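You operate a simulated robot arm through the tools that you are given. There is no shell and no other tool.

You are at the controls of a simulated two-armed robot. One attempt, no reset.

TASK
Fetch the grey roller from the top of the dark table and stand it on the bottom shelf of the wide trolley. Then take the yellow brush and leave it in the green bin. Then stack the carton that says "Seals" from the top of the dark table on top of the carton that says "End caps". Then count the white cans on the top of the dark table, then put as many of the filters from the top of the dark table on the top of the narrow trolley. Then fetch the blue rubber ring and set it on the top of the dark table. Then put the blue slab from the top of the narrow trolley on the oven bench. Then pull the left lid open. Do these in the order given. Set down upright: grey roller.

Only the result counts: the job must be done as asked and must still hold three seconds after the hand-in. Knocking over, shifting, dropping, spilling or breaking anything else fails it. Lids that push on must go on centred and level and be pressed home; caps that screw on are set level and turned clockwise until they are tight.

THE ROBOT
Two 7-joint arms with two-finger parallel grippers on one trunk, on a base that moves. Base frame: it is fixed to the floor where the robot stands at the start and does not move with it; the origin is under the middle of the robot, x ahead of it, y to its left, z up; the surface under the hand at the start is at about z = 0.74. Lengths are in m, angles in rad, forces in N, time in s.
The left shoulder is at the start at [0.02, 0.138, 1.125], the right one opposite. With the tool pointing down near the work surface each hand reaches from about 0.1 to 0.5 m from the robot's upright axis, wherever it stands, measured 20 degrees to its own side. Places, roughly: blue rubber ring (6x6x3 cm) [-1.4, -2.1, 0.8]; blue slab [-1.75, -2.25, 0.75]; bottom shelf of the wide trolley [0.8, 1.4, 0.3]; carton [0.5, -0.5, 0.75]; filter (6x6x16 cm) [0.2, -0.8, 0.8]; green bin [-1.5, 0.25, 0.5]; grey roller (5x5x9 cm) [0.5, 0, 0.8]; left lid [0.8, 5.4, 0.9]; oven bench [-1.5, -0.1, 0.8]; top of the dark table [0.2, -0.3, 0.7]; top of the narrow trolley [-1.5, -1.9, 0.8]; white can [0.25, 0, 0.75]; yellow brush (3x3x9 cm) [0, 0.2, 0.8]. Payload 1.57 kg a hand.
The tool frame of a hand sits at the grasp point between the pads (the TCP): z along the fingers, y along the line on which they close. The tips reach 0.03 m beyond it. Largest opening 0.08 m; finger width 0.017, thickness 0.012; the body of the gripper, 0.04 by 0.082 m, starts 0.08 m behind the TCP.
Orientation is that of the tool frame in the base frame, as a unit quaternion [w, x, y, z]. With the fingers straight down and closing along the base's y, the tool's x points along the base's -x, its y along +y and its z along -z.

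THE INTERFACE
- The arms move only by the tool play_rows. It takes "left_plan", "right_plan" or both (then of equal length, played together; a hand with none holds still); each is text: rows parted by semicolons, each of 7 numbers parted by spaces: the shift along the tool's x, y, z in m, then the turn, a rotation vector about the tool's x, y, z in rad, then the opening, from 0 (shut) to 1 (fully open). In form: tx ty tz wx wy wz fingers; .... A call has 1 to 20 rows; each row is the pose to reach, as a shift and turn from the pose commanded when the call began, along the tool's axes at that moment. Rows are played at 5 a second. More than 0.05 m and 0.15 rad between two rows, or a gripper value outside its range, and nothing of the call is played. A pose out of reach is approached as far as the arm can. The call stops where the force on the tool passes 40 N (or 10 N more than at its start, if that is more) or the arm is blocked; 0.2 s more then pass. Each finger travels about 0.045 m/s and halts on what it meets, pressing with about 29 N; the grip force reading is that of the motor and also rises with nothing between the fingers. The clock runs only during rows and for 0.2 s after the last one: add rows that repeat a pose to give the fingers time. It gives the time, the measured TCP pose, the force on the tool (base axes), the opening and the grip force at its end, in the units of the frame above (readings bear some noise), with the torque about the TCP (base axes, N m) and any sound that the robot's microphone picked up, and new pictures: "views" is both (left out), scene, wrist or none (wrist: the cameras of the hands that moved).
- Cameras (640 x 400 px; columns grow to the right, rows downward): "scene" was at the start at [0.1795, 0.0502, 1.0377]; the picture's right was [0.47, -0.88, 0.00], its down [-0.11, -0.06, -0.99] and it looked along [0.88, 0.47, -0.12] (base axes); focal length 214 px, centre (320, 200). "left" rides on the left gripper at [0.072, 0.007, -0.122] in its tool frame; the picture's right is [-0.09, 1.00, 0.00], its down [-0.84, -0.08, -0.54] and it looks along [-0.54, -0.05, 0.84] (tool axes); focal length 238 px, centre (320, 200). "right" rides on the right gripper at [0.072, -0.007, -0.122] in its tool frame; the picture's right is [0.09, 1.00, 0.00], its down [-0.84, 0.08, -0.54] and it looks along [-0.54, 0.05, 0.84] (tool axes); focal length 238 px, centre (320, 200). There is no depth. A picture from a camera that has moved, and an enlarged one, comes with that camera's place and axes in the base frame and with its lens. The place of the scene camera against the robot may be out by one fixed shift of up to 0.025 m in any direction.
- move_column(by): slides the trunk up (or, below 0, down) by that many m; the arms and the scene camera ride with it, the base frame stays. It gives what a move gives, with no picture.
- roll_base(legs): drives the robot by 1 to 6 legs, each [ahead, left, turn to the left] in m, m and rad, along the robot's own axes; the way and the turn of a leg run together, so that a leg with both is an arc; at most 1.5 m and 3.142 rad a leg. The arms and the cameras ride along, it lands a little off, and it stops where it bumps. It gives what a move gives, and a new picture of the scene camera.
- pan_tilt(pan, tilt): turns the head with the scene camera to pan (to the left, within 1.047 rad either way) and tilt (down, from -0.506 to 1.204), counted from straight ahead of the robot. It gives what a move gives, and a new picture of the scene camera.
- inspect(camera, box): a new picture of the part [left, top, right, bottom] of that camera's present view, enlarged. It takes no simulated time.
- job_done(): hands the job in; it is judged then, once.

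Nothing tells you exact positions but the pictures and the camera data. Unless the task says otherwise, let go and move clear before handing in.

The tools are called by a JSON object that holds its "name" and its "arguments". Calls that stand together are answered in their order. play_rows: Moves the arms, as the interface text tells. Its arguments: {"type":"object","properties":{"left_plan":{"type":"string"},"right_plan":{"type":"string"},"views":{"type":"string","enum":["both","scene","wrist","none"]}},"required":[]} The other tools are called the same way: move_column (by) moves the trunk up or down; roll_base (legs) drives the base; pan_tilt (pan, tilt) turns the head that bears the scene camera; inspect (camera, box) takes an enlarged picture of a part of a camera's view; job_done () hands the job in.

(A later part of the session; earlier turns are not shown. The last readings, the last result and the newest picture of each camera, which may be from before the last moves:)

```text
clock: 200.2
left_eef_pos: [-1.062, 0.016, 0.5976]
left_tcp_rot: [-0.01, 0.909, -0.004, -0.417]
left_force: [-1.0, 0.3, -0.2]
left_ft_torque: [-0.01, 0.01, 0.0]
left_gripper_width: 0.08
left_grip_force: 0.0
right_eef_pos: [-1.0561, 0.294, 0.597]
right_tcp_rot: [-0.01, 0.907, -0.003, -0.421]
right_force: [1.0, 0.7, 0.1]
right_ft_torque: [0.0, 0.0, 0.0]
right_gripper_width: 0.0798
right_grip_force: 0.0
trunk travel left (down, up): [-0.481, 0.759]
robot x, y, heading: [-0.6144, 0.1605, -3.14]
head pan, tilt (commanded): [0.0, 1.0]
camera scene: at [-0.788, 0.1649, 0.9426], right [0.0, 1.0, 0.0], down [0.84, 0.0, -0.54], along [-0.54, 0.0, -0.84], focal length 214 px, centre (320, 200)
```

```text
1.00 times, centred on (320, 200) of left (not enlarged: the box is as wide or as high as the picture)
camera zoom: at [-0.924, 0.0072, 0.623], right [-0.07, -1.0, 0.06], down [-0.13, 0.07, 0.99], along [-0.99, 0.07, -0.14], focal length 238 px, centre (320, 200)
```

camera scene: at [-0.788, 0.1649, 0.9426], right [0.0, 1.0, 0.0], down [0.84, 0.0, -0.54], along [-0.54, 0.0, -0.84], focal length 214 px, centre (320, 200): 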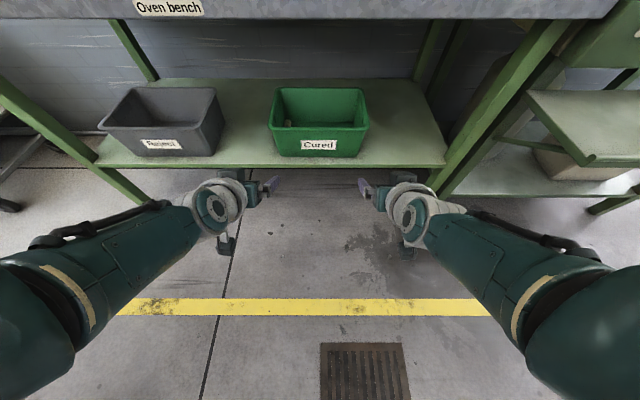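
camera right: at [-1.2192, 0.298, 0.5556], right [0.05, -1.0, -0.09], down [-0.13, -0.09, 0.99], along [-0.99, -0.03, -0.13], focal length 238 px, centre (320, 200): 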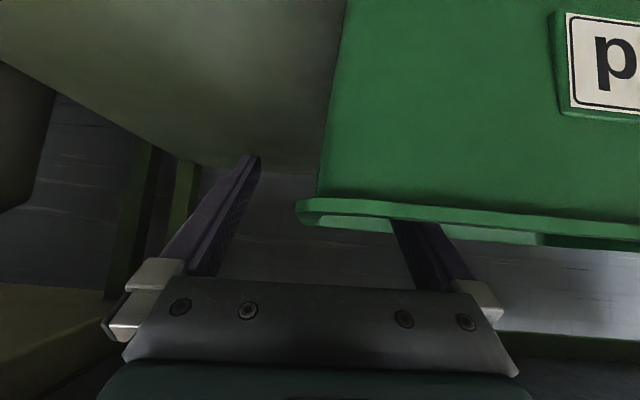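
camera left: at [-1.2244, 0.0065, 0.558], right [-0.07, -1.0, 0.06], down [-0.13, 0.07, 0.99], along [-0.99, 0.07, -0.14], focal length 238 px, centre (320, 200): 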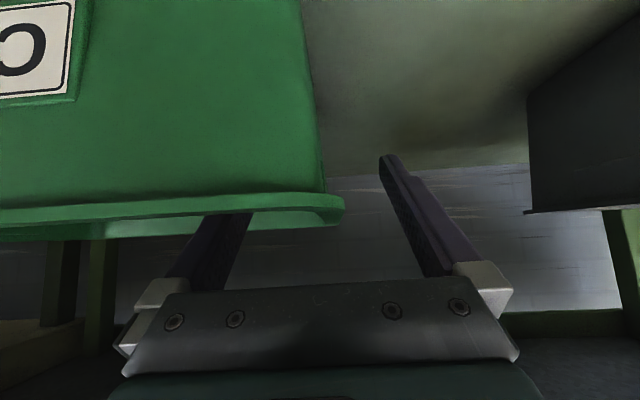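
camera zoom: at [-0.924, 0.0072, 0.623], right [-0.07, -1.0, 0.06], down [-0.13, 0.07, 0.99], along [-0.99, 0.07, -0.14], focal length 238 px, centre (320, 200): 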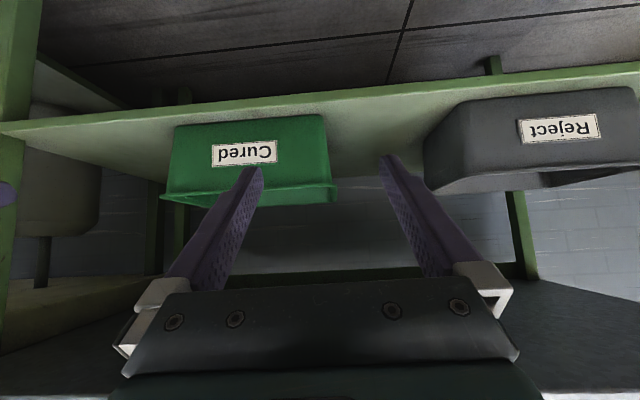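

The bin is back in its place beside the Reject bin, within about a centimetre of where it was, with the brush in it. Next come the cartons; I'll fold both hands into a carrying pose first.

{"name": "play_rows", "arguments": {"left_plan": "-0.0139 0.0162 -0.0318 0 0.1227 0 1; -0.0278 0.0324 -0.0636 0 0.2454 0 1; -0.0417 0.0486 -0.0954 0 0.3681 0 1; -0.0555 0.0649 -0.1271 0 0.4909 0 1; -0.0694 0.0811 -0.1589 0 0.6136 0 1; -0.0833 0.0973 -0.1907 0 0.7363 0 1; -0.0972 0.1135 -0.2225 0 0.859 0 1; -0.0972 0.1135 -0.2225 0 0.859 0 1", "right_plan": "-0.0139 -0.0178 -0.0318 0 0.1227 0 1; -0.0278 -0.0356 -0.0636 0 0.2454 0 1; -0.0417 -0.0534 -0.0954 0 0.3681 0 1; -0.0555 -0.0711 -0.1271 0 0.4909 0 1; -0.0694 -0.0889 -0.1589 0 0.6136 0 1; -0.0833 -0.1067 -0.1907 0 0.7363 0 1; -0.0972 -0.1245 -0.2225 0 0.859 0 1; -0.0972 -0.1245 -0.2225 0 0.859 0 1", "views": "scene"}}

```text
clock: 202.0
left_eef_pos: [-0.959, -0.1045, 0.8149]
left_tcp_rot: [-0.005, 1.0, -0.005, 0.0]
left_force: [-0.7, 0.2, 0.3]
left_ft_torque: [-0.01, -0.01, 0.01]
left_gripper_width: 0.0799
left_grip_force: 0.0
right_eef_pos: [-0.9515, 0.4242, 0.8159]
right_tcp_rot: [-0.02, 1.0, -0.012, -0.005]
right_force: [1.0, 0.3, -0.5]
right_ft_torque: [0.0, -0.01, 0.01]
right_gripper_width: 0.08
right_grip_force: 0.0
right hand out of reach, approached as far as the arm can: row 7, 8
trunk travel left (down, up): [-0.481, 0.759]
robot x, y, heading: [-0.617, 0.1604, -3.142]
head pan, tilt (commanded): [0.0, 1.0]
camera scene: at [-0.7878, 0.1648, 0.9425], right [0.0, 1.0, 0.0], down [0.84, 0.0, -0.54], along [-0.54, 0.0, -0.84], focal length 214 px, centre (320, 200)
```

scene: 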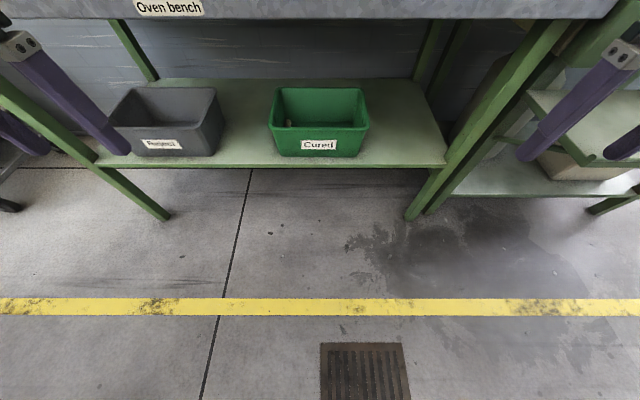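

{"name": "inspect", "arguments": {"camera": "scene", "box": [240, 60, 400, 160]}}

{"name": "move_column", "arguments": {"by": 0.35}}

{"name": "pan_tilt", "arguments": {"pan": 0.0, "tilt": 0.85}}

{"name": "inspect", "arguments": {"camera": "scene", "box": [220, 120, 420, 245]}}

```text
4.00 times, centred on (320, 110) of scene
camera zoom: at [-0.7878, 0.1648, 0.9425], right [0.0, 1.0, 0.0], down [0.84, 0.0, -0.54], along [-0.54, 0.0, -0.84], focal length 858 px, centre (320, 560)
```

zoom: 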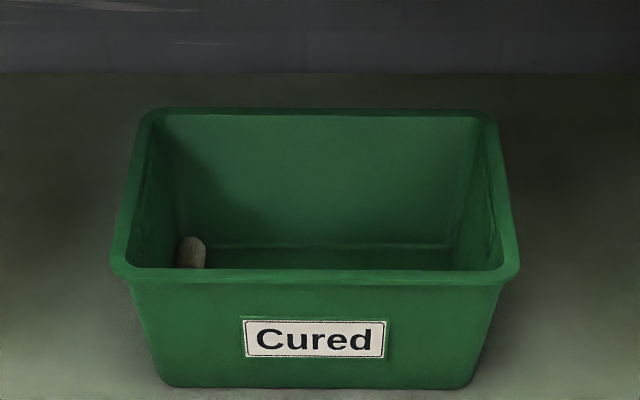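

```text
clock: 205.4
left_eef_pos: [-0.9589, -0.1042, 1.1647]
left_tcp_rot: [-0.005, 1.0, -0.005, -0.001]
left_force: [0.4, 0.4, -0.6]
left_ft_torque: [0.0, 0.02, 0.01]
left_gripper_width: 0.0801
left_grip_force: 0.2
right_eef_pos: [-0.9518, 0.4247, 1.1632]
right_tcp_rot: [-0.017, 1.0, -0.014, -0.005]
right_force: [0.0, -0.3, 0.6]
right_ft_torque: [-0.01, 0.0, 0.02]
right_gripper_width: 0.0802
right_grip_force: 0.2
trunk travel left (down, up): [-0.831, 0.409]
robot x, y, heading: [-0.6192, 0.1583, -3.142]
head pan, tilt (commanded): [0.0, 1.0]
```

```text
clock: 206.1
left_eef_pos: [-0.9599, -0.103, 1.1647]
left_tcp_rot: [-0.005, 1.0, -0.005, -0.001]
left_force: [-0.2, 0.0, -0.5]
left_ft_torque: [0.03, 0.02, -0.03]
left_gripper_width: 0.08
left_grip_force: 0.0
right_eef_pos: [-0.9517, 0.4246, 1.1641]
right_tcp_rot: [-0.016, 1.0, -0.014, -0.005]
right_force: [0.4, 0.2, -0.1]
right_ft_torque: [-0.01, -0.03, 0.0]
right_gripper_width: 0.08
right_grip_force: 0.0
trunk travel left (down, up): [-0.831, 0.409]
robot x, y, heading: [-0.6184, 0.1573, -3.136]
head pan, tilt (commanded): [0.0, 0.85]
camera scene: at [-0.7967, 0.1649, 1.3037], right [0.0, 1.0, 0.0], down [0.75, 0.0, -0.66], along [-0.66, 0.0, -0.75], focal length 214 px, centre (320, 200)
```

scene: 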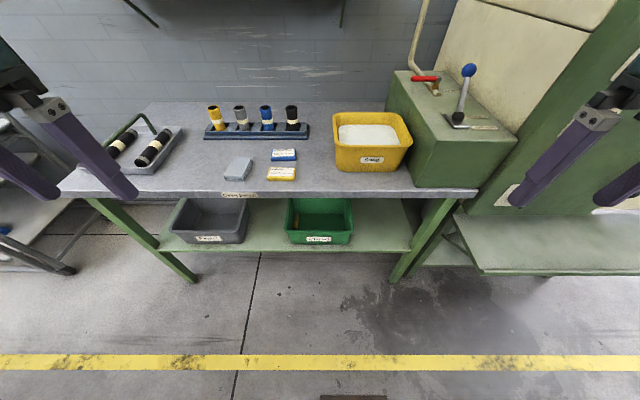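

```text
3.20 times, centred on (320, 182) of scene
camera zoom: at [-0.7967, 0.1649, 1.3037], right [0.0, 1.0, 0.0], down [0.75, 0.0, -0.66], along [-0.66, 0.0, -0.75], focal length 686 px, centre (320, 256)
```

zoom: 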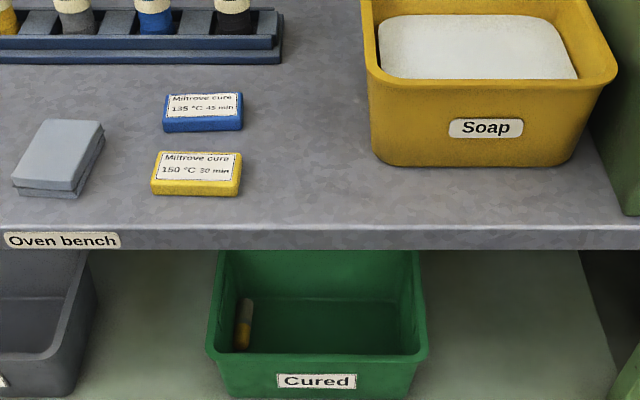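

The brush shows clearly in the bin. Now I'll turn back to the table and read the carton labels.

{"name": "roll_base", "arguments": {"legs": [[0, 0, -1.57], [0, 0, -1.57]]}}

{"name": "pan_tilt", "arguments": {"pan": -0.1, "tilt": 0.5}}

{"name": "inspect", "arguments": {"camera": "scene", "box": [240, 130, 480, 280]}}

```text
clock: 214.3
left_eef_pos: [-0.2614, 0.4027, 1.1637]
left_tcp_rot: [0.001, 0.032, 0.999, -0.005]
left_force: [0.0, -0.3, -0.4]
left_ft_torque: [0.01, 0.0, 0.01]
left_gripper_width: 0.08
left_grip_force: 0.1
right_eef_pos: [-0.2967, -0.1247, 1.1628]
right_tcp_rot: [0.005, 0.041, 0.999, -0.018]
right_force: [0.9, -0.7, 0.4]
right_ft_torque: [0.02, -0.01, -0.02]
right_gripper_width: 0.0796
right_grip_force: 0.0
trunk travel left (down, up): [-0.831, 0.409]
robot x, y, heading: [-0.6165, 0.1589, -0.057]
head pan, tilt (commanded): [0.0, 0.85]
camera scene: at [-0.4409, 0.1562, 1.3037], right [-0.05, -1.0, 0.0], down [-0.75, 0.04, -0.66], along [0.66, -0.03, -0.75], focal length 214 px, centre (320, 200)
```

scene: 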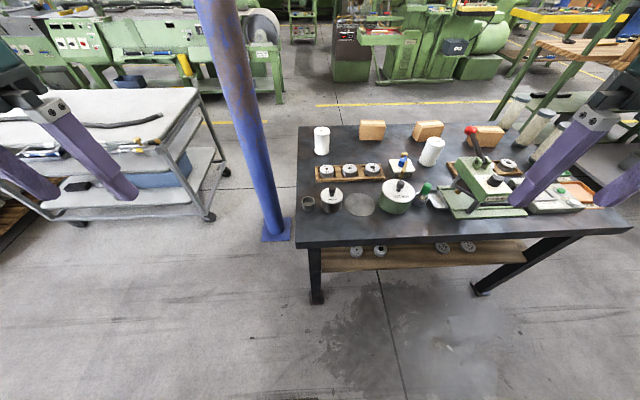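

```text
clock: 215.1
left_eef_pos: [-0.2604, 0.4042, 1.1632]
left_tcp_rot: [0.0, 0.032, 0.999, -0.004]
left_force: [-0.4, 0.7, 0.2]
left_ft_torque: [0.0, 0.01, 0.03]
left_gripper_width: 0.0802
left_grip_force: 0.0
right_eef_pos: [-0.296, -0.1294, 1.1644]
right_tcp_rot: [0.005, 0.043, 0.999, -0.021]
right_force: [-0.8, 0.3, -0.6]
right_ft_torque: [-0.02, 0.03, 0.01]
right_gripper_width: 0.08
right_grip_force: 0.0
trunk travel left (down, up): [-0.831, 0.409]
robot x, y, heading: [-0.6185, 0.1597, -0.047]
head pan, tilt (commanded): [-0.099, 0.499]
camera scene: at [-0.429, 0.1466, 1.3336], right [-0.15, -0.99, 0.0], down [-0.47, 0.07, -0.88], along [0.87, -0.13, -0.48], focal length 214 px, centre (320, 200)
```

scene: 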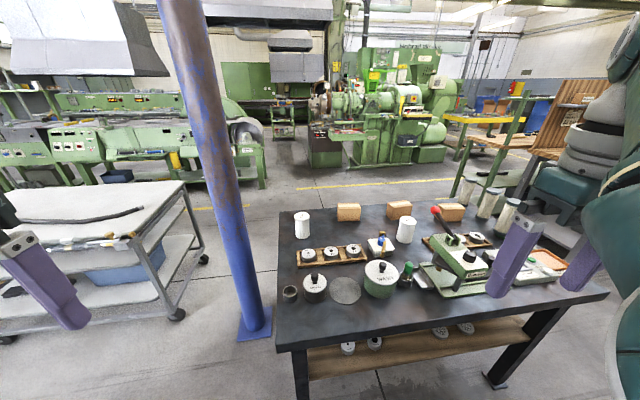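

```text
2.67 times, centred on (360, 205) of scene
camera zoom: at [-0.429, 0.1466, 1.3336], right [-0.15, -0.99, 0.0], down [-0.47, 0.07, -0.88], along [0.87, -0.13, -0.48], focal length 572 px, centre (213, 187)
```

zoom: 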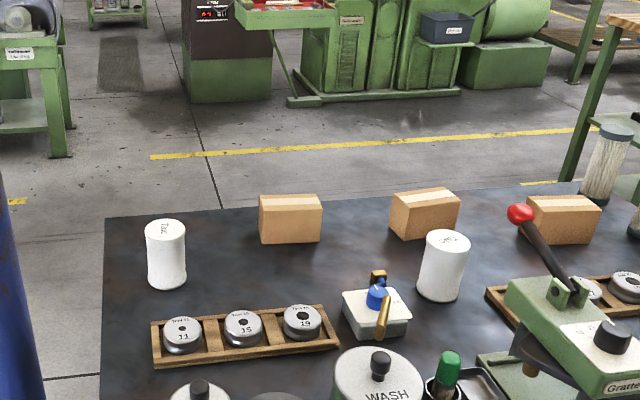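

{"name": "pan_tilt", "arguments": {"pan": -0.9, "tilt": 0.6}}

```text
clock: 216.3
left_eef_pos: [-0.2611, 0.403, 1.1649]
left_tcp_rot: [0.001, 0.032, 0.999, -0.005]
left_force: [-0.7, 0.0, -0.4]
left_ft_torque: [0.0, 0.02, 0.0]
left_gripper_width: 0.0799
left_grip_force: 0.1
right_eef_pos: [-0.2973, -0.1278, 1.1642]
right_tcp_rot: [0.003, 0.044, 0.999, -0.023]
right_force: [0.2, -0.1, 0.0]
right_ft_torque: [-0.01, -0.01, 0.0]
right_gripper_width: 0.08
right_grip_force: 0.1
trunk travel left (down, up): [-0.831, 0.409]
robot x, y, heading: [-0.6137, 0.1581, -0.048]
head pan, tilt (commanded): [-0.901, 0.6]
camera scene: at [-0.4511, 0.1021, 1.3277], right [-0.65, -0.76, 0.0], down [-0.41, 0.35, -0.84], along [0.64, -0.55, -0.54], focal length 214 px, centre (320, 200)
```

scene: 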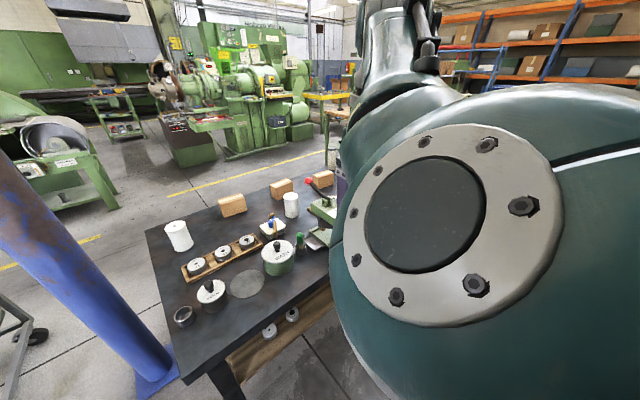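

{"name": "roll_base", "arguments": {"legs": [[0, -1.45, 0.048]]}}

{"name": "pan_tilt", "arguments": {"pan": 0.0, "tilt": 0.5}}

```text
clock: 223.5
left_eef_pos: [-0.307, -1.027, 1.1645]
left_tcp_rot: [0.001, 0.002, 1.0, -0.004]
left_force: [-0.1, -0.5, 0.5]
left_ft_torque: [-0.02, -0.02, 0.04]
left_gripper_width: 0.0801
left_grip_force: 0.1
right_eef_pos: [-0.3114, -1.5619, 1.1642]
right_tcp_rot: [0.005, 0.015, 1.0, -0.024]
right_force: [0.0, 0.7, 0.5]
right_ft_torque: [0.05, 0.01, 0.01]
right_gripper_width: 0.0799
right_grip_force: 0.0
trunk travel left (down, up): [-0.831, 0.409]
robot x, y, heading: [-0.6461, -1.2945, 0.009]
head pan, tilt (commanded): [-0.901, 0.6]
camera scene: at [-0.4796, -1.3412, 1.3287], right [-0.63, -0.78, 0.0], down [-0.41, 0.33, -0.85], along [0.66, -0.53, -0.53], focal length 214 px, centre (320, 200)
```

scene: 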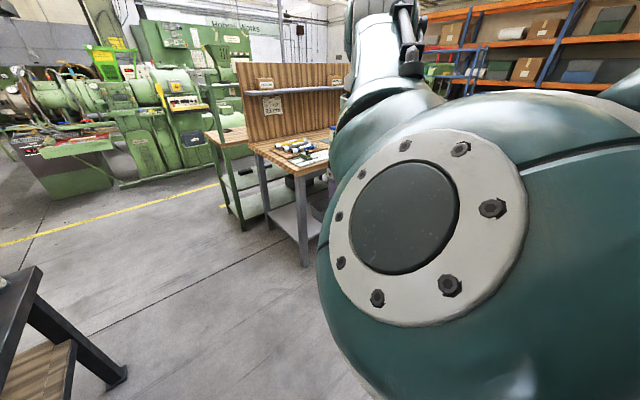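

```text
clock: 224.7
left_eef_pos: [-0.3058, -1.0264, 1.1652]
left_tcp_rot: [0.0, 0.001, 1.0, -0.004]
left_force: [-0.4, -0.1, 0.3]
left_ft_torque: [-0.03, 0.03, 0.01]
left_gripper_width: 0.08
left_grip_force: 0.0
right_eef_pos: [-0.3113, -1.5624, 1.1653]
right_tcp_rot: [0.006, 0.015, 1.0, -0.024]
right_force: [-0.2, -0.2, 0.0]
right_ft_torque: [0.01, 0.0, -0.01]
right_gripper_width: 0.0798
right_grip_force: 0.0
trunk travel left (down, up): [-0.831, 0.409]
robot x, y, heading: [-0.6468, -1.2902, 0.01]
head pan, tilt (commanded): [0.0, 0.499]
camera scene: at [-0.4583, -1.2841, 1.3337], right [0.01, -1.0, 0.0], down [-0.48, 0.0, -0.88], along [0.88, 0.01, -0.48], focal length 214 px, centre (320, 200)
```

scene: 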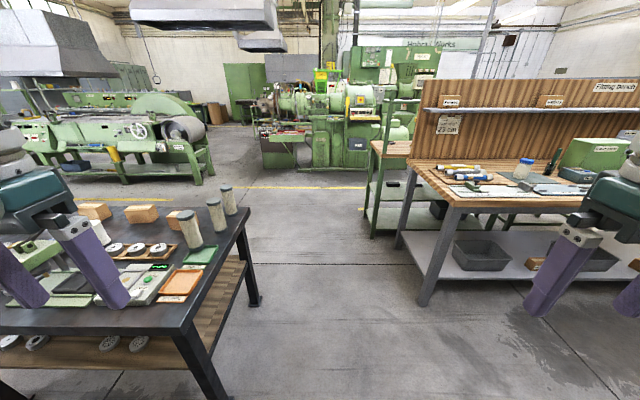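

The corridor between the dark table and the fitting bench is clear. I'll drive through it to the far side, where I expect the carton labels.

{"name": "roll_base", "arguments": {"legs": [[1.4, -0.06, 0]]}}

{"name": "pan_tilt", "arguments": {"pan": 0.9, "tilt": 0.6}}

```text
clock: 231.7
left_eef_pos: [1.0929, -1.0377, 1.1641]
left_tcp_rot: [0.001, -0.015, 1.0, -0.004]
left_force: [-0.5, 0.5, 0.4]
left_ft_torque: [0.0, -0.01, 0.0]
left_gripper_width: 0.08
left_grip_force: 0.0
right_eef_pos: [1.1048, -1.5727, 1.164]
right_tcp_rot: [0.006, -0.001, 1.0, -0.024]
right_force: [-0.4, 0.0, 0.2]
right_ft_torque: [0.01, -0.03, 0.03]
right_gripper_width: 0.0801
right_grip_force: 0.0
trunk travel left (down, up): [-0.831, 0.409]
robot x, y, heading: [0.7582, -1.3185, 0.044]
head pan, tilt (commanded): [0.0, 0.499]
camera scene: at [0.9496, -1.3, 1.3337], right [0.04, -1.0, 0.0], down [-0.48, -0.02, -0.88], along [0.88, 0.04, -0.48], focal length 214 px, centre (320, 200)
```

scene: 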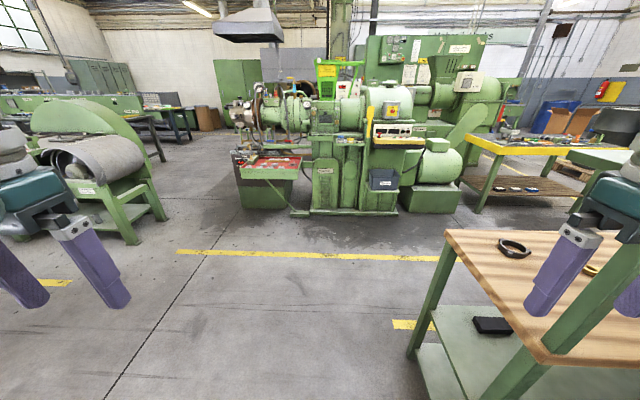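

```text
clock: 232.9
left_eef_pos: [1.0917, -1.0359, 1.1638]
left_tcp_rot: [-0.001, -0.017, 1.0, -0.002]
left_force: [-0.3, -0.2, 0.1]
left_ft_torque: [0.02, 0.0, -0.03]
left_gripper_width: 0.08
left_grip_force: 0.1
right_eef_pos: [1.1059, -1.5748, 1.1649]
right_tcp_rot: [0.006, -0.002, 1.0, -0.024]
right_force: [0.0, -0.5, 0.2]
right_ft_torque: [-0.02, 0.01, -0.02]
right_gripper_width: 0.0799
right_grip_force: 0.0
trunk travel left (down, up): [-0.831, 0.409]
robot x, y, heading: [0.7625, -1.3136, 0.04]
head pan, tilt (commanded): [0.901, 0.6]
camera scene: at [0.9321, -1.2524, 1.3282], right [0.57, -0.82, 0.0], down [-0.44, -0.3, -0.85], along [0.69, 0.49, -0.53], focal length 214 px, centre (320, 200)
```

scene: 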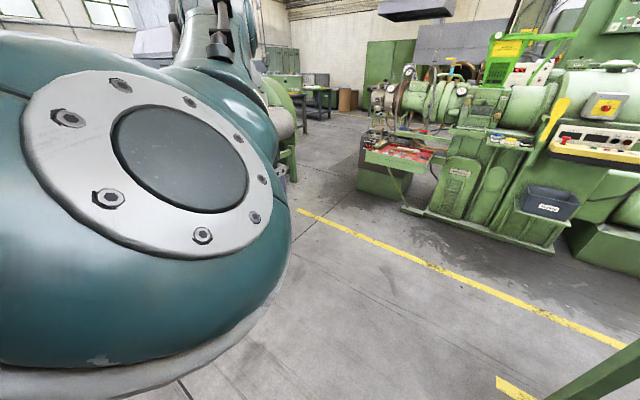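

{"name": "roll_base", "arguments": {"legs": [[0.3, 0, 0], [0, 0, 1.55], [0.85, 0, 0]]}}

{"name": "pan_tilt", "arguments": {"pan": 0.9, "tilt": 0.7}}

```text
clock: 242.9
left_eef_pos: [0.7202, -0.1298, 1.165]
left_tcp_rot: [-0.001, 0.73, -0.683, 0.0]
left_force: [0.2, 0.1, -1.3]
left_ft_torque: [-0.02, 0.01, -0.04]
left_gripper_width: 0.08
left_grip_force: 0.0
right_eef_pos: [1.2594, -0.1013, 1.1639]
right_tcp_rot: [-0.02, 0.718, -0.695, 0.013]
right_force: [0.0, 0.2, -0.4]
right_ft_torque: [-0.02, 0.0, 0.01]
right_gripper_width: 0.0799
right_grip_force: 0.1
trunk travel left (down, up): [-0.831, 0.409]
robot x, y, heading: [1.0133, -0.4544, 1.646]
head pan, tilt (commanded): [0.901, 0.6]
camera scene: at [0.9455, -0.2766, 1.329], right [0.78, 0.63, 0.0], down [0.33, -0.41, -0.85], along [-0.53, 0.66, -0.52], focal length 214 px, centre (320, 200)
```

scene: 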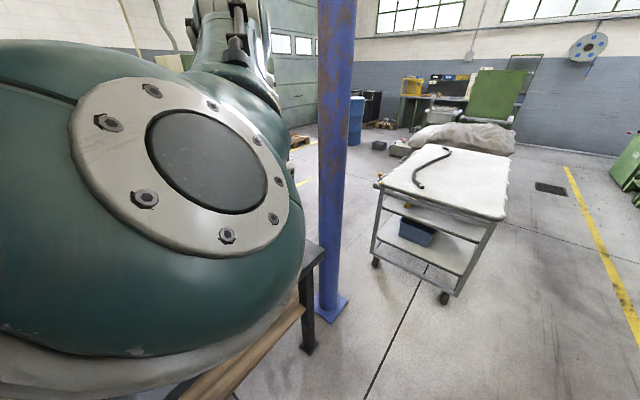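

```text
clock: 243.5
left_eef_pos: [0.718, -0.132, 1.1637]
left_tcp_rot: [0.002, 0.731, -0.682, 0.0]
left_force: [-0.4, 0.5, 0.3]
left_ft_torque: [0.02, 0.01, 0.01]
left_gripper_width: 0.0799
left_grip_force: 0.1
right_eef_pos: [1.2595, -0.1025, 1.1645]
right_tcp_rot: [-0.021, 0.717, -0.697, 0.013]
right_force: [0.9, 0.1, -0.7]
right_ft_torque: [0.01, -0.02, -0.02]
right_gripper_width: 0.0801
right_grip_force: 0.0
trunk travel left (down, up): [-0.831, 0.409]
robot x, y, heading: [1.011, -0.4535, 1.641]
head pan, tilt (commanded): [0.901, 0.7]
camera scene: at [0.9436, -0.2785, 1.328], right [0.76, 0.65, 0.0], down [0.35, -0.41, -0.85], along [-0.55, 0.64, -0.53], focal length 214 px, centre (320, 200)
```

scene: 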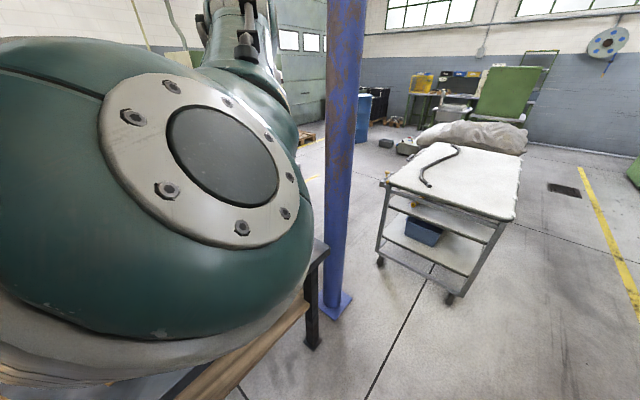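

{"name": "roll_base", "arguments": {"legs": [[0, 0, 1.5]]}}

{"name": "pan_tilt", "arguments": {"pan": 0.0, "tilt": 0.8}}

{"name": "inspect", "arguments": {"camera": "scene", "box": [120, 130, 440, 330]}}

```text
clock: 247.7
left_eef_pos: [0.6765, -0.736, 1.1658]
left_tcp_rot: [0.003, 1.0, 0.017, -0.001]
left_force: [0.6, -0.1, -0.5]
left_ft_torque: [0.04, 0.02, -0.01]
left_gripper_width: 0.0801
left_grip_force: 0.0
right_eef_pos: [0.6694, -0.1907, 1.1642]
right_tcp_rot: [-0.024, 1.0, -0.004, -0.005]
right_force: [0.5, -0.3, 0.1]
right_ft_torque: [-0.03, 0.0, -0.01]
right_gripper_width: 0.0798
right_grip_force: 0.2
trunk travel left (down, up): [-0.831, 0.409]
robot x, y, heading: [1.0123, -0.4523, -3.107]
head pan, tilt (commanded): [0.901, 0.7]
camera scene: at [0.8393, -0.5048, 1.3264], right [-0.62, 0.78, 0.0], down [0.43, 0.34, -0.84], along [-0.65, -0.52, -0.55], focal length 214 px, centre (320, 200)
```

scene: 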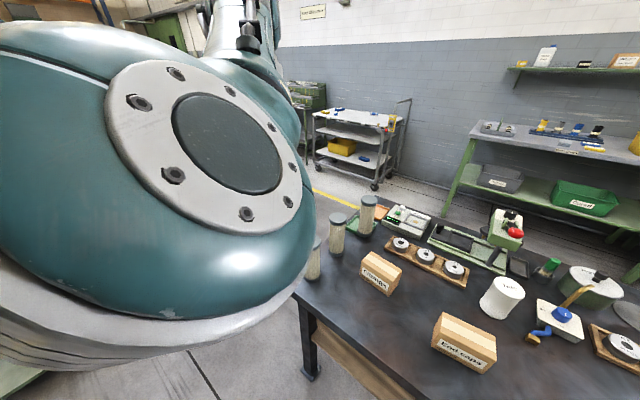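

```text
clock: 248.9
left_eef_pos: [0.6766, -0.7346, 1.1651]
left_tcp_rot: [0.003, 1.0, 0.017, 0.001]
left_force: [-0.7, -0.4, 0.6]
left_ft_torque: [0.02, -0.01, -0.01]
left_gripper_width: 0.0799
left_grip_force: 0.0
right_eef_pos: [0.6689, -0.1908, 1.1642]
right_tcp_rot: [-0.024, 1.0, -0.004, -0.005]
right_force: [0.6, 0.3, 0.0]
right_ft_torque: [0.0, -0.03, 0.01]
right_gripper_width: 0.0802
right_grip_force: 0.1
trunk travel left (down, up): [-0.831, 0.409]
robot x, y, heading: [1.01, -0.4526, -3.109]
head pan, tilt (commanded): [0.0, 0.799]
camera scene: at [0.8282, -0.4518, 1.3078], right [-0.03, 1.0, 0.0], down [0.72, 0.02, -0.7], along [-0.7, -0.02, -0.72], focal length 214 px, centre (320, 200)
```

scene: 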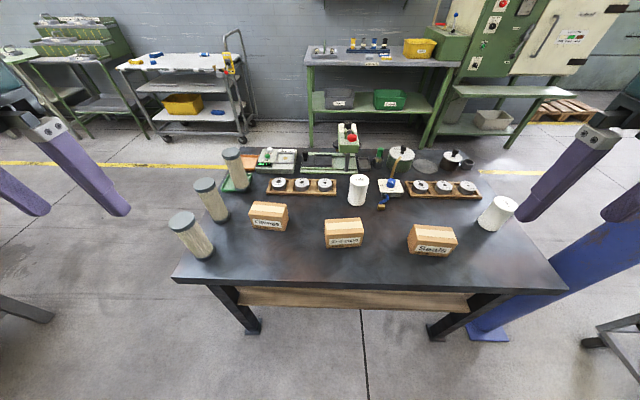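

```text
2.00 times, centred on (280, 230) of scene
camera zoom: at [0.8282, -0.4518, 1.3078], right [-0.03, 1.0, 0.0], down [0.72, 0.02, -0.7], along [-0.7, -0.02, -0.72], focal length 429 px, centre (400, 140)
```

zoom: 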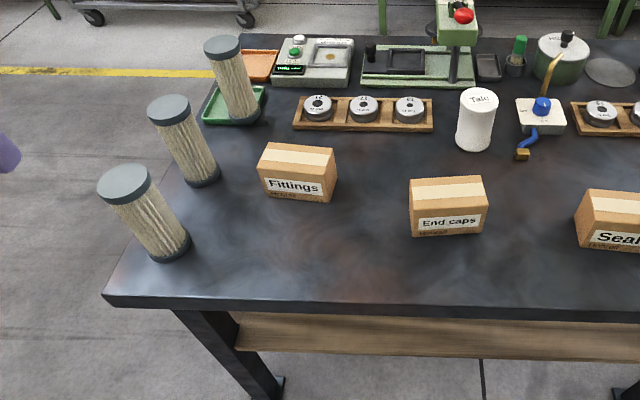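

All the labels are readable from here: "Fittings", "End caps" and "Seals". I count exactly two white Talc cans, so two filters have to be moved. I'll zoom in to locate the Seals and End caps cartons.

{"name": "inspect", "arguments": {"camera": "scene", "box": [310, 180, 510, 305]}}

{"name": "inspect", "arguments": {"camera": "right", "box": [0, 0, 640, 400]}}

{"name": "inspect", "arguments": {"camera": "left", "box": [0, 0, 640, 400]}}

```text
3.20 times, centred on (410, 242) of scene
camera zoom: at [0.8282, -0.4518, 1.3078], right [-0.03, 1.0, 0.0], down [0.72, 0.02, -0.7], along [-0.7, -0.02, -0.72], focal length 686 px, centre (32, 64)
```

zoom: 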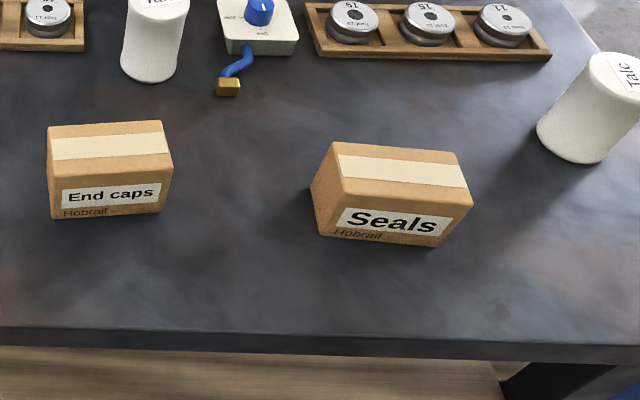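

```text
1.00 times, centred on (320, 200) of right (not enlarged: the box is as wide or as high as the picture)
camera zoom: at [0.7401, -0.189, 1.2852], right [0.08, -1.0, -0.05], down [-0.83, -0.1, 0.55], along [-0.55, 0.0, -0.84], focal length 238 px, centre (320, 200)
```

zoom: 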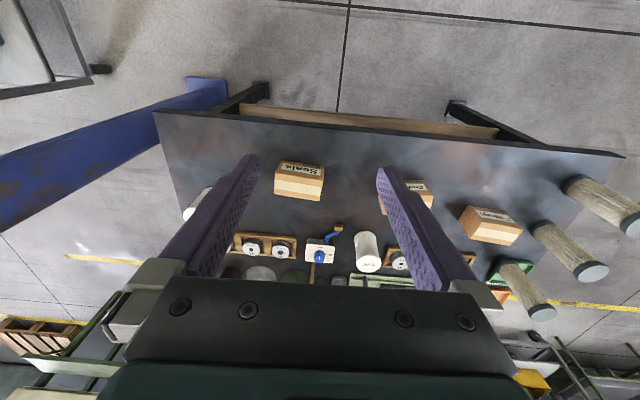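

```text
1.00 times, centred on (320, 200) of left (not enlarged: the box is as wide or as high as the picture)
camera zoom: at [0.7491, -0.7376, 1.2873], right [-0.06, -1.0, 0.01], down [-0.84, 0.05, 0.54], along [-0.54, 0.03, -0.84], focal length 238 px, centre (320, 200)
```

zoom: 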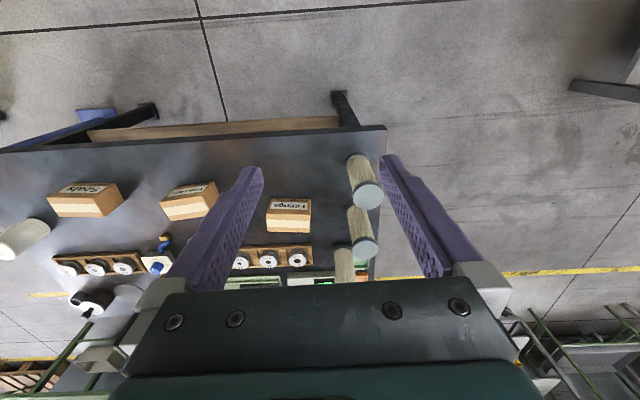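

{"name": "inspect", "arguments": {"camera": "right", "box": [240, 140, 400, 240]}}

{"name": "inspect", "arguments": {"camera": "left", "box": [20, 160, 340, 260]}}

```text
4.00 times, centred on (320, 190) of right
camera zoom: at [0.7401, -0.189, 1.2852], right [0.08, -1.0, -0.05], down [-0.83, -0.1, 0.55], along [-0.55, 0.0, -0.84], focal length 953 px, centre (320, 240)
```

zoom: 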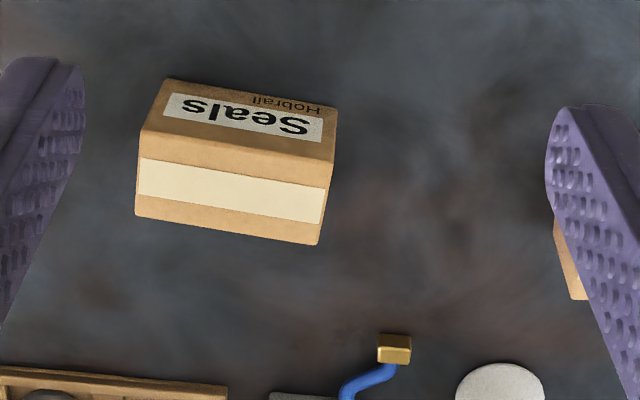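

```text
2.00 times, centred on (180, 210) of left
camera zoom: at [0.7491, -0.7376, 1.2873], right [-0.06, -1.0, 0.01], down [-0.84, 0.05, 0.54], along [-0.54, 0.03, -0.84], focal length 477 px, centre (600, 180)
```

zoom: 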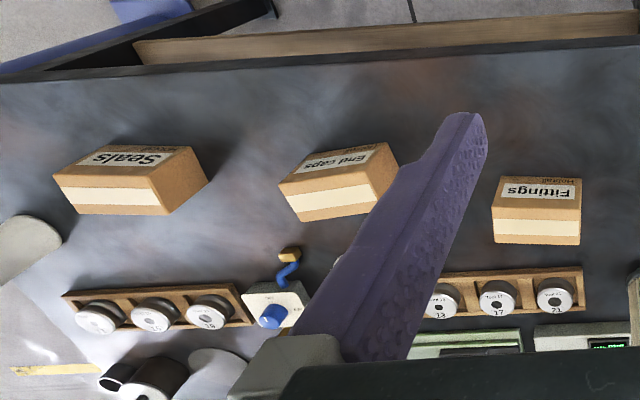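

I have both cartons: Seals at about (0.458, -0.135) and End caps at about (0.436, -0.398), each roughly 6 × 11 × 7 cm. I'll drive up to the table and turn the right hand to close front-to-back.

{"name": "roll_base", "arguments": {"legs": [[0.19, -0.07, -0.03]]}}

{"name": "play_rows", "arguments": {"right_plan": "0 0 0 -0.004 -0.0025 -0.1373 1; 0 0 0 -0.008 -0.005 -0.2745 1; 0 0 0 -0.0125 -0.0076 -0.4118 1; 0 0 0 -0.0167 -0.01 -0.549 1; 0 0 0 -0.021 -0.0127 -0.6863 1; 0 0 0 -0.025 -0.0153 -0.8235 1; 0 0 0 -0.029 -0.0178 -0.9608 1; 0 0 0 -0.0335 -0.02 -1.098 1; 0 0 0 -0.0376 -0.023 -1.2353 1; 0 0 0 -0.042 -0.0255 -1.3725 1; 0 0 0 -0.046 -0.028 -1.5098 1; 0 0 0 -0.046 -0.028 -1.5098 1", "views": "both"}}

```text
clock: 250.5
left_eef_pos: [0.4741, -0.6556, 1.1658]
left_tcp_rot: [0.003, 1.0, -0.001, 0.001]
left_force: [-0.3, 0.2, 0.4]
left_ft_torque: [-0.03, 0.01, -0.02]
left_gripper_width: 0.0803
left_grip_force: 0.0
right_eef_pos: [0.4841, -0.1094, 1.1639]
right_tcp_rot: [-0.023, 0.999, -0.022, -0.004]
right_force: [-0.8, -0.8, -0.3]
right_ft_torque: [0.0, -0.02, 0.04]
right_gripper_width: 0.08
right_grip_force: 0.0
trunk travel left (down, up): [-0.831, 0.409]
robot x, y, heading: [0.8142, -0.3876, 3.138]
head pan, tilt (commanded): [0.0, 0.799]
camera scene: at [0.634, -0.3771, 1.3077], right [0.01, 1.0, 0.0], down [0.72, 0.0, -0.7], along [-0.7, 0.0, -0.72], focal length 214 px, centre (320, 200)
```

scene: 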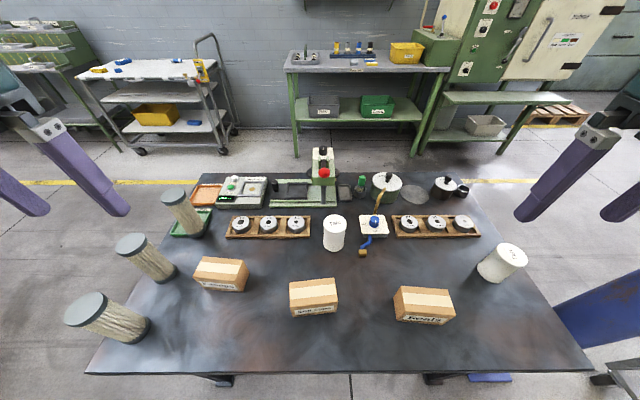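

```text
clock: 253.1
left_eef_pos: [0.4736, -0.6557, 1.1659]
left_tcp_rot: [0.003, 1.0, -0.001, 0.001]
left_force: [0.4, 0.4, 0.2]
left_ft_torque: [-0.03, -0.02, -0.04]
left_gripper_width: 0.08
left_grip_force: 0.0
right_eef_pos: [0.4842, -0.1107, 1.1654]
right_tcp_rot: [0.001, 0.742, 0.67, -0.001]
right_force: [0.9, -0.3, 0.9]
right_ft_torque: [0.03, -0.04, 0.0]
right_gripper_width: 0.0801
right_grip_force: 0.1
trunk travel left (down, up): [-0.831, 0.409]
robot x, y, heading: [0.816, -0.3857, 3.134]
head pan, tilt (commanded): [0.0, 0.799]
camera scene: at [0.634, -0.3771, 1.3078], right [0.01, 1.0, 0.0], down [0.72, 0.0, -0.7], along [-0.7, 0.0, -0.72], focal length 214 px, centre (320, 200)
camera right: at [0.4829, -0.0368, 1.2863], right [1.0, -0.01, 0.0], down [-0.01, -0.84, 0.54], along [-0.01, -0.54, -0.84], focal length 238 px, centre (320, 200)
```

scene: 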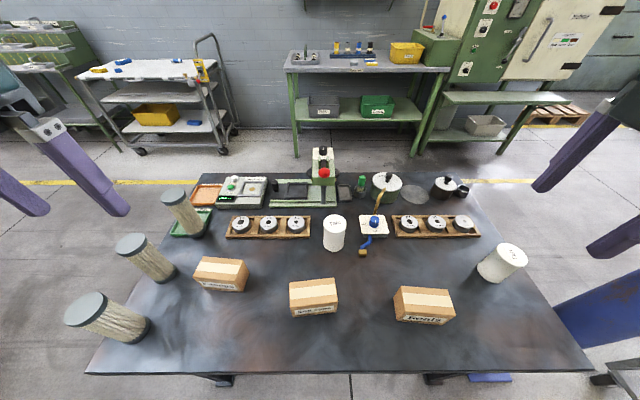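
right: 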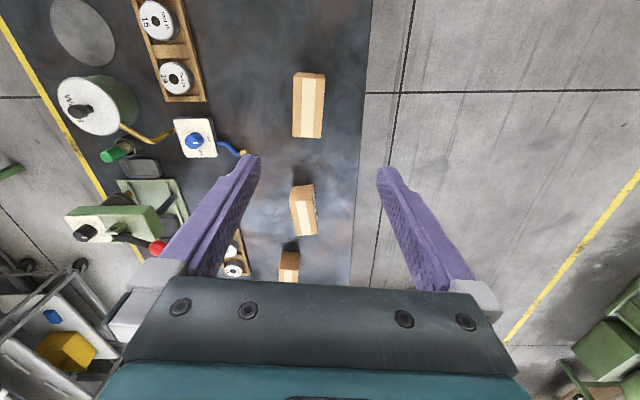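

{"name": "inspect", "arguments": {"camera": "right", "box": [220, 60, 380, 160]}}

{"name": "inspect", "arguments": {"camera": "right", "box": [220, 160, 380, 260]}}

```text
4.00 times, centred on (300, 110) of right
camera zoom: at [0.4829, -0.0368, 1.2863], right [1.0, -0.01, 0.0], down [-0.01, -0.84, 0.54], along [-0.01, -0.54, -0.84], focal length 953 px, centre (400, 560)
```

zoom: 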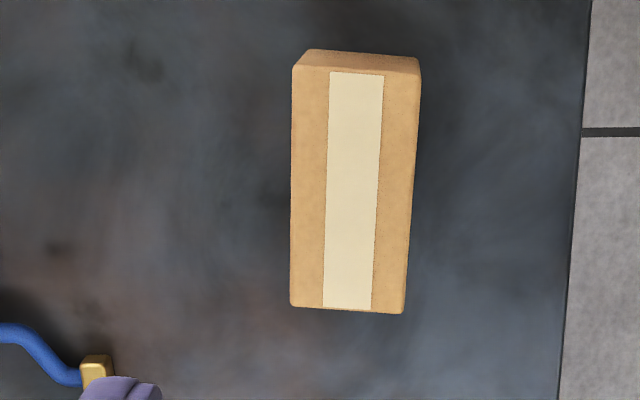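

```text
4.00 times, centred on (300, 210) of right
camera zoom: at [0.4829, -0.0368, 1.2863], right [1.0, -0.01, 0.0], down [-0.01, -0.84, 0.54], along [-0.01, -0.54, -0.84], focal length 953 px, centre (400, 160)
```

zoom: 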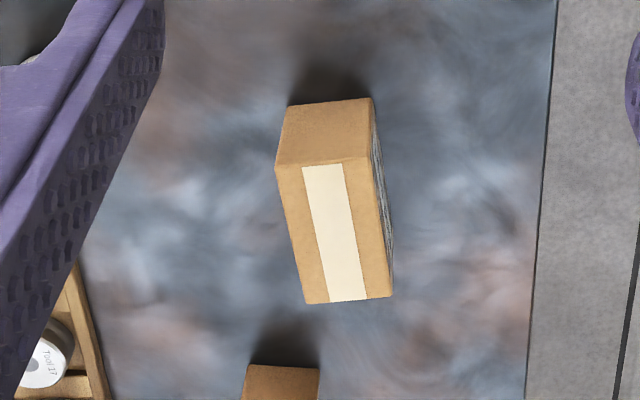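

The right wrist camera gives Seals at (0.457, -0.138), yawed -5°, and End caps at (0.437, -0.399), yawed +5°. I'll lower the trunk and centre the hand over Seals.

{"name": "move_column", "arguments": {"by": -0.2}}

{"name": "play_rows", "arguments": {"right_plan": "-0.0147 -0.0124 0.03 0 0 0 1; -0.0294 -0.0247 0.06 0 0 0 1; -0.0294 -0.0247 0.06 0 0 0 1", "views": "wrist"}}

```text
clock: 255.3
left_eef_pos: [0.4733, -0.6559, 0.9648]
left_tcp_rot: [0.004, 1.0, -0.001, 0.0]
left_force: [-0.7, 0.0, 0.3]
left_ft_torque: [-0.01, -0.01, -0.03]
left_gripper_width: 0.0803
left_grip_force: 0.0
right_eef_pos: [0.4843, -0.1108, 0.9643]
right_tcp_rot: [0.0, 0.743, 0.669, 0.0]
right_force: [-0.3, -0.4, -0.7]
right_ft_torque: [0.01, 0.07, 0.04]
right_gripper_width: 0.0801
right_grip_force: 0.1
trunk travel left (down, up): [-0.631, 0.609]
robot x, y, heading: [0.815, -0.3845, 3.137]
head pan, tilt (commanded): [0.0, 0.799]
```

```text
clock: 256.1
left_eef_pos: [0.4741, -0.6548, 0.9643]
left_tcp_rot: [0.003, 1.0, -0.001, 0.0]
left_force: [-0.6, 0.6, -0.1]
left_ft_torque: [0.01, 0.0, 0.0]
left_gripper_width: 0.0799
left_grip_force: 0.1
right_eef_pos: [0.4561, -0.138, 0.907]
right_tcp_rot: [0.001, 0.743, 0.669, -0.001]
right_force: [-1.2, -0.3, -0.5]
right_ft_torque: [0.01, 0.01, 0.01]
right_gripper_width: 0.08
right_grip_force: 0.0
trunk travel left (down, up): [-0.631, 0.609]
robot x, y, heading: [0.8169, -0.3847, 3.14]
head pan, tilt (commanded): [0.0, 0.799]
camera right: at [0.4552, -0.0637, 1.0282], right [1.0, -0.01, 0.0], down [-0.01, -0.84, 0.54], along [-0.01, -0.54, -0.84], focal length 238 px, centre (320, 200)
```

right: 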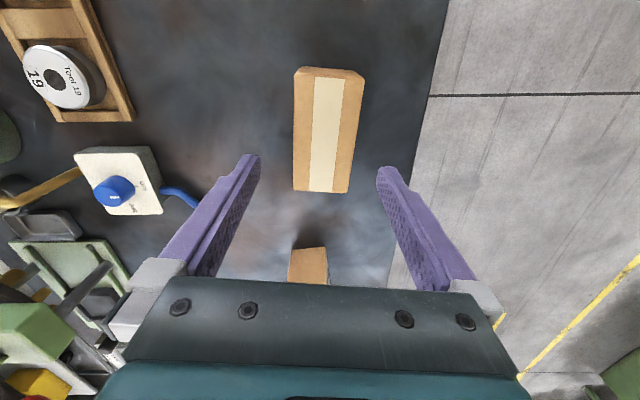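

{"name": "play_rows", "arguments": {"right_plan": "0 0.002 0.04 0 0 0.012 1; 0 0.002 0.08 0 0 0.012 1; 0 0.002 0.11 0 0 0.012 1; 0 0.002 0.122 0 0 0.012 1; 0 0.002 0.122 0 0 0.012 1", "views": "both"}}

```text
clock: 257.3
left_eef_pos: [0.4745, -0.6545, 0.9653]
left_tcp_rot: [0.004, 1.0, -0.001, -0.001]
left_force: [-0.1, -0.5, 0.3]
left_ft_torque: [0.01, -0.03, 0.0]
left_gripper_width: 0.0796
left_grip_force: 0.0
right_eef_pos: [0.4576, -0.1379, 0.7825]
right_tcp_rot: [0.0, 0.747, 0.665, 0.0]
right_force: [0.1, 0.3, 0.0]
right_ft_torque: [0.02, 0.01, 0.0]
right_gripper_width: 0.0801
right_grip_force: 0.1
trunk travel left (down, up): [-0.631, 0.609]
robot x, y, heading: [0.8152, -0.3864, 3.136]
head pan, tilt (commanded): [0.0, 0.799]
camera scene: at [0.634, -0.3771, 1.1078], right [0.01, 1.0, 0.0], down [0.72, 0.0, -0.7], along [-0.7, 0.0, -0.72], focal length 214 px, centre (320, 200)
camera right: at [0.4573, -0.0652, 0.9045], right [1.0, -0.03, 0.0], down [-0.02, -0.84, 0.54], along [-0.01, -0.54, -0.84], focal length 238 px, centre (320, 200)
```

scene: 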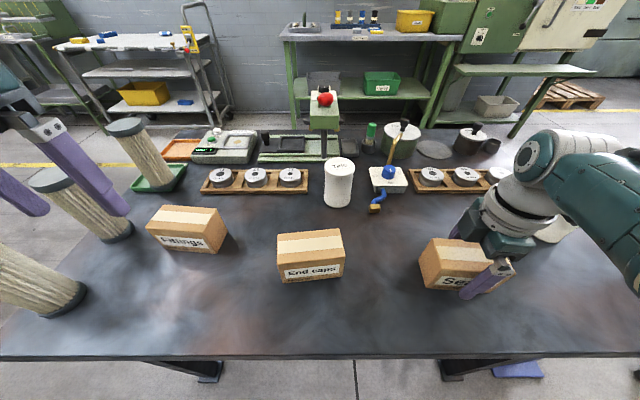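
right: 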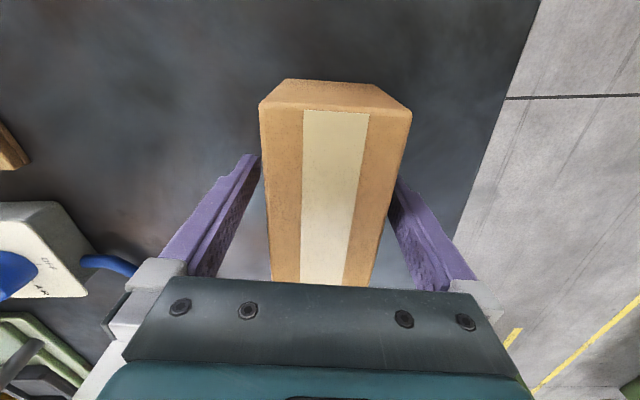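

{"name": "play_rows", "arguments": {"right_plan": "0 0 0 0 0 0 0.7; 0 0 0 0 0 0 0.5; 0 0 0 0 0 0 0.3; 0 0 0 0 0 0 0.3; 0 0 0 0 0 0 0.3", "views": "wrist"}}

```text
clock: 258.5
left_eef_pos: [0.4742, -0.6547, 0.9647]
left_tcp_rot: [0.004, 1.0, -0.001, 0.001]
left_force: [-0.2, 0.2, 0.0]
left_ft_torque: [0.01, 0.03, -0.01]
left_gripper_width: 0.0801
left_grip_force: 0.3
right_eef_pos: [0.4567, -0.1382, 0.7826]
right_tcp_rot: [0.0, 0.747, 0.665, -0.001]
right_force: [0.6, 0.2, -0.3]
right_ft_torque: [-0.05, -0.05, 0.05]
right_gripper_width: 0.0579
right_grip_force: 29.3
trunk travel left (down, up): [-0.631, 0.609]
robot x, y, heading: [0.8197, -0.3887, 3.135]
head pan, tilt (commanded): [0.0, 0.799]
camera right: at [0.4576, -0.0652, 0.9046], right [1.0, -0.02, 0.0], down [-0.02, -0.84, 0.54], along [-0.01, -0.54, -0.84], focal length 238 px, centre (320, 200)
```

right: 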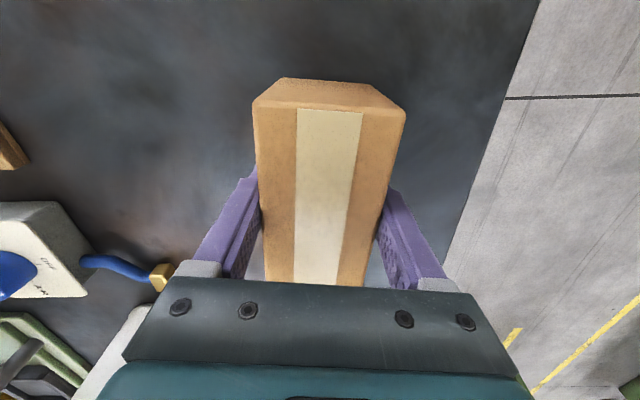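

{"name": "play_rows", "arguments": {"right_plan": "0 0 -0.035 0 0 0 0; 0 0 -0.07 0 0 0 0; 0 0 -0.105 0 0 0 0; 0 0 -0.14 0 0 0 0; -0.0374 0.0015 -0.14 0 0 -0.0286 0; -0.0747 0.0029 -0.14 0 0 -0.0571 0; -0.1121 0.0044 -0.14 0 0 -0.0857 0; -0.1495 0.0058 -0.14 0 0 -0.1143 0; -0.1869 0.0073 -0.14 0 0 -0.1429 0; -0.2242 0.0087 -0.14 0 0 -0.1714 0; -0.2616 0.0102 -0.14 0 0 -0.2 0; -0.2616 0.0102 -0.14 0 0 -0.2 0", "views": "both"}}

```text
clock: 261.1
left_eef_pos: [0.4752, -0.6554, 0.9643]
left_tcp_rot: [0.003, 1.0, -0.002, 0.001]
left_force: [0.0, 0.4, -0.2]
left_ft_torque: [0.0, -0.01, -0.01]
left_gripper_width: 0.0803
left_grip_force: 0.1
right_eef_pos: [0.4337, -0.3807, 0.9163]
right_tcp_rot: [-0.007, 0.688, 0.726, 0.01]
right_force: [0.5, -0.3, -2.9]
right_ft_torque: [0.0, 0.02, 0.0]
right_gripper_width: 0.0577
right_grip_force: 29.2
trunk travel left (down, up): [-0.631, 0.609]
robot x, y, heading: [0.8144, -0.3853, 3.135]
head pan, tilt (commanded): [0.0, 0.799]
camera scene: at [0.6285, -0.3898, 1.1215], right [-0.14, 0.99, 0.0], down [0.59, 0.08, -0.8], along [-0.8, -0.11, -0.59], focal length 214 px, centre (320, 200)
camera right: at [0.4205, -0.3112, 1.0408], right [0.99, 0.14, 0.01], down [0.12, -0.84, 0.52], along [0.08, -0.52, -0.85], focal length 238 px, centre (320, 200)
```

scene: 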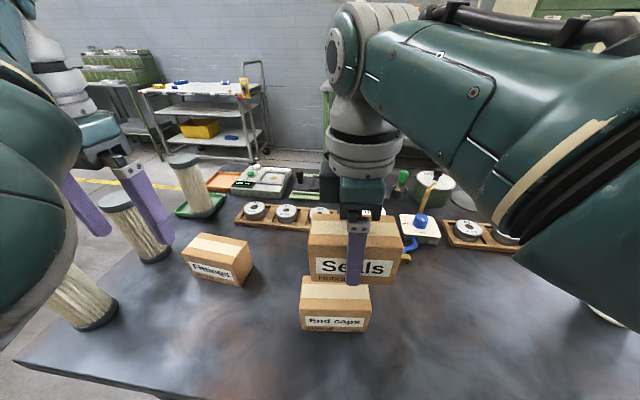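
right: 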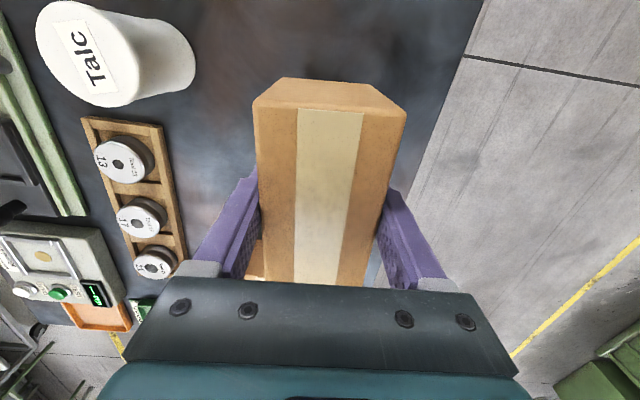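

The right forearm is leaning on the head here, so the hand stopped short. I'll swing the arm back right and let the base make the sideways move instead.

{"name": "play_rows", "arguments": {"right_plan": "0.036 0 0 0 0 0 0; 0.072 0 0 0 0 0 0; 0.108 0 0 0 0 0 0; 0.143 0 0 0 0 0 0; 0.143 0 0 0 0 0 0", "views": "none"}}

{"name": "pan_tilt", "arguments": {"pan": 0.0, "tilt": 0.9}}

```text
clock: 262.3
left_eef_pos: [0.4737, -0.6548, 0.9645]
left_tcp_rot: [0.003, 1.0, -0.001, 0.001]
left_force: [0.1, -0.2, -0.1]
left_ft_torque: [0.0, -0.04, -0.03]
left_gripper_width: 0.08
left_grip_force: 0.0
right_eef_pos: [0.4268, -0.256, 0.9235]
right_tcp_rot: [0.0, 0.677, 0.736, 0.0]
right_force: [-0.8, 0.5, -3.2]
right_ft_torque: [0.0, -0.01, 0.02]
right_gripper_width: 0.0578
right_grip_force: 28.8
trunk travel left (down, up): [-0.631, 0.609]
robot x, y, heading: [0.8167, -0.3834, 3.137]
head pan, tilt (commanded): [0.0, 0.799]
```

```text
clock: 262.9
left_eef_pos: [0.4738, -0.6532, 0.9658]
left_tcp_rot: [0.004, 1.0, -0.001, 0.001]
left_force: [0.5, -0.5, 0.7]
left_ft_torque: [0.04, -0.02, 0.01]
left_gripper_width: 0.0799
left_grip_force: 0.0
right_eef_pos: [0.4278, -0.2561, 0.9229]
right_tcp_rot: [-0.001, 0.677, 0.736, 0.0]
right_force: [-0.7, -0.1, -3.8]
right_ft_torque: [0.04, 0.01, -0.02]
right_gripper_width: 0.0579
right_grip_force: 28.8
trunk travel left (down, up): [-0.631, 0.609]
robot x, y, heading: [0.817, -0.3848, 3.137]
head pan, tilt (commanded): [0.0, 0.901]
camera scene: at [0.6394, -0.3772, 1.0998], right [0.01, 1.0, 0.0], down [0.78, 0.0, -0.62], along [-0.62, 0.0, -0.78], focal length 214 px, centre (320, 200)
```

scene: 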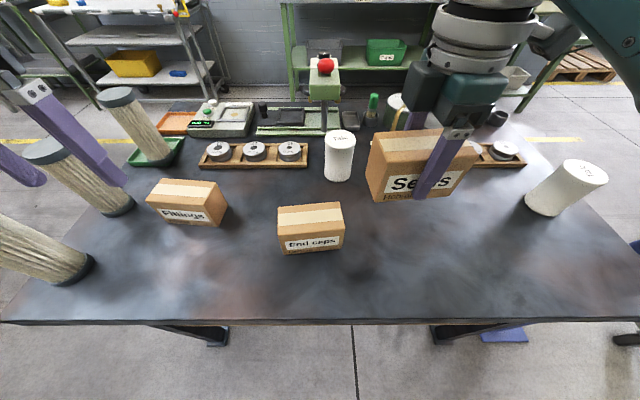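

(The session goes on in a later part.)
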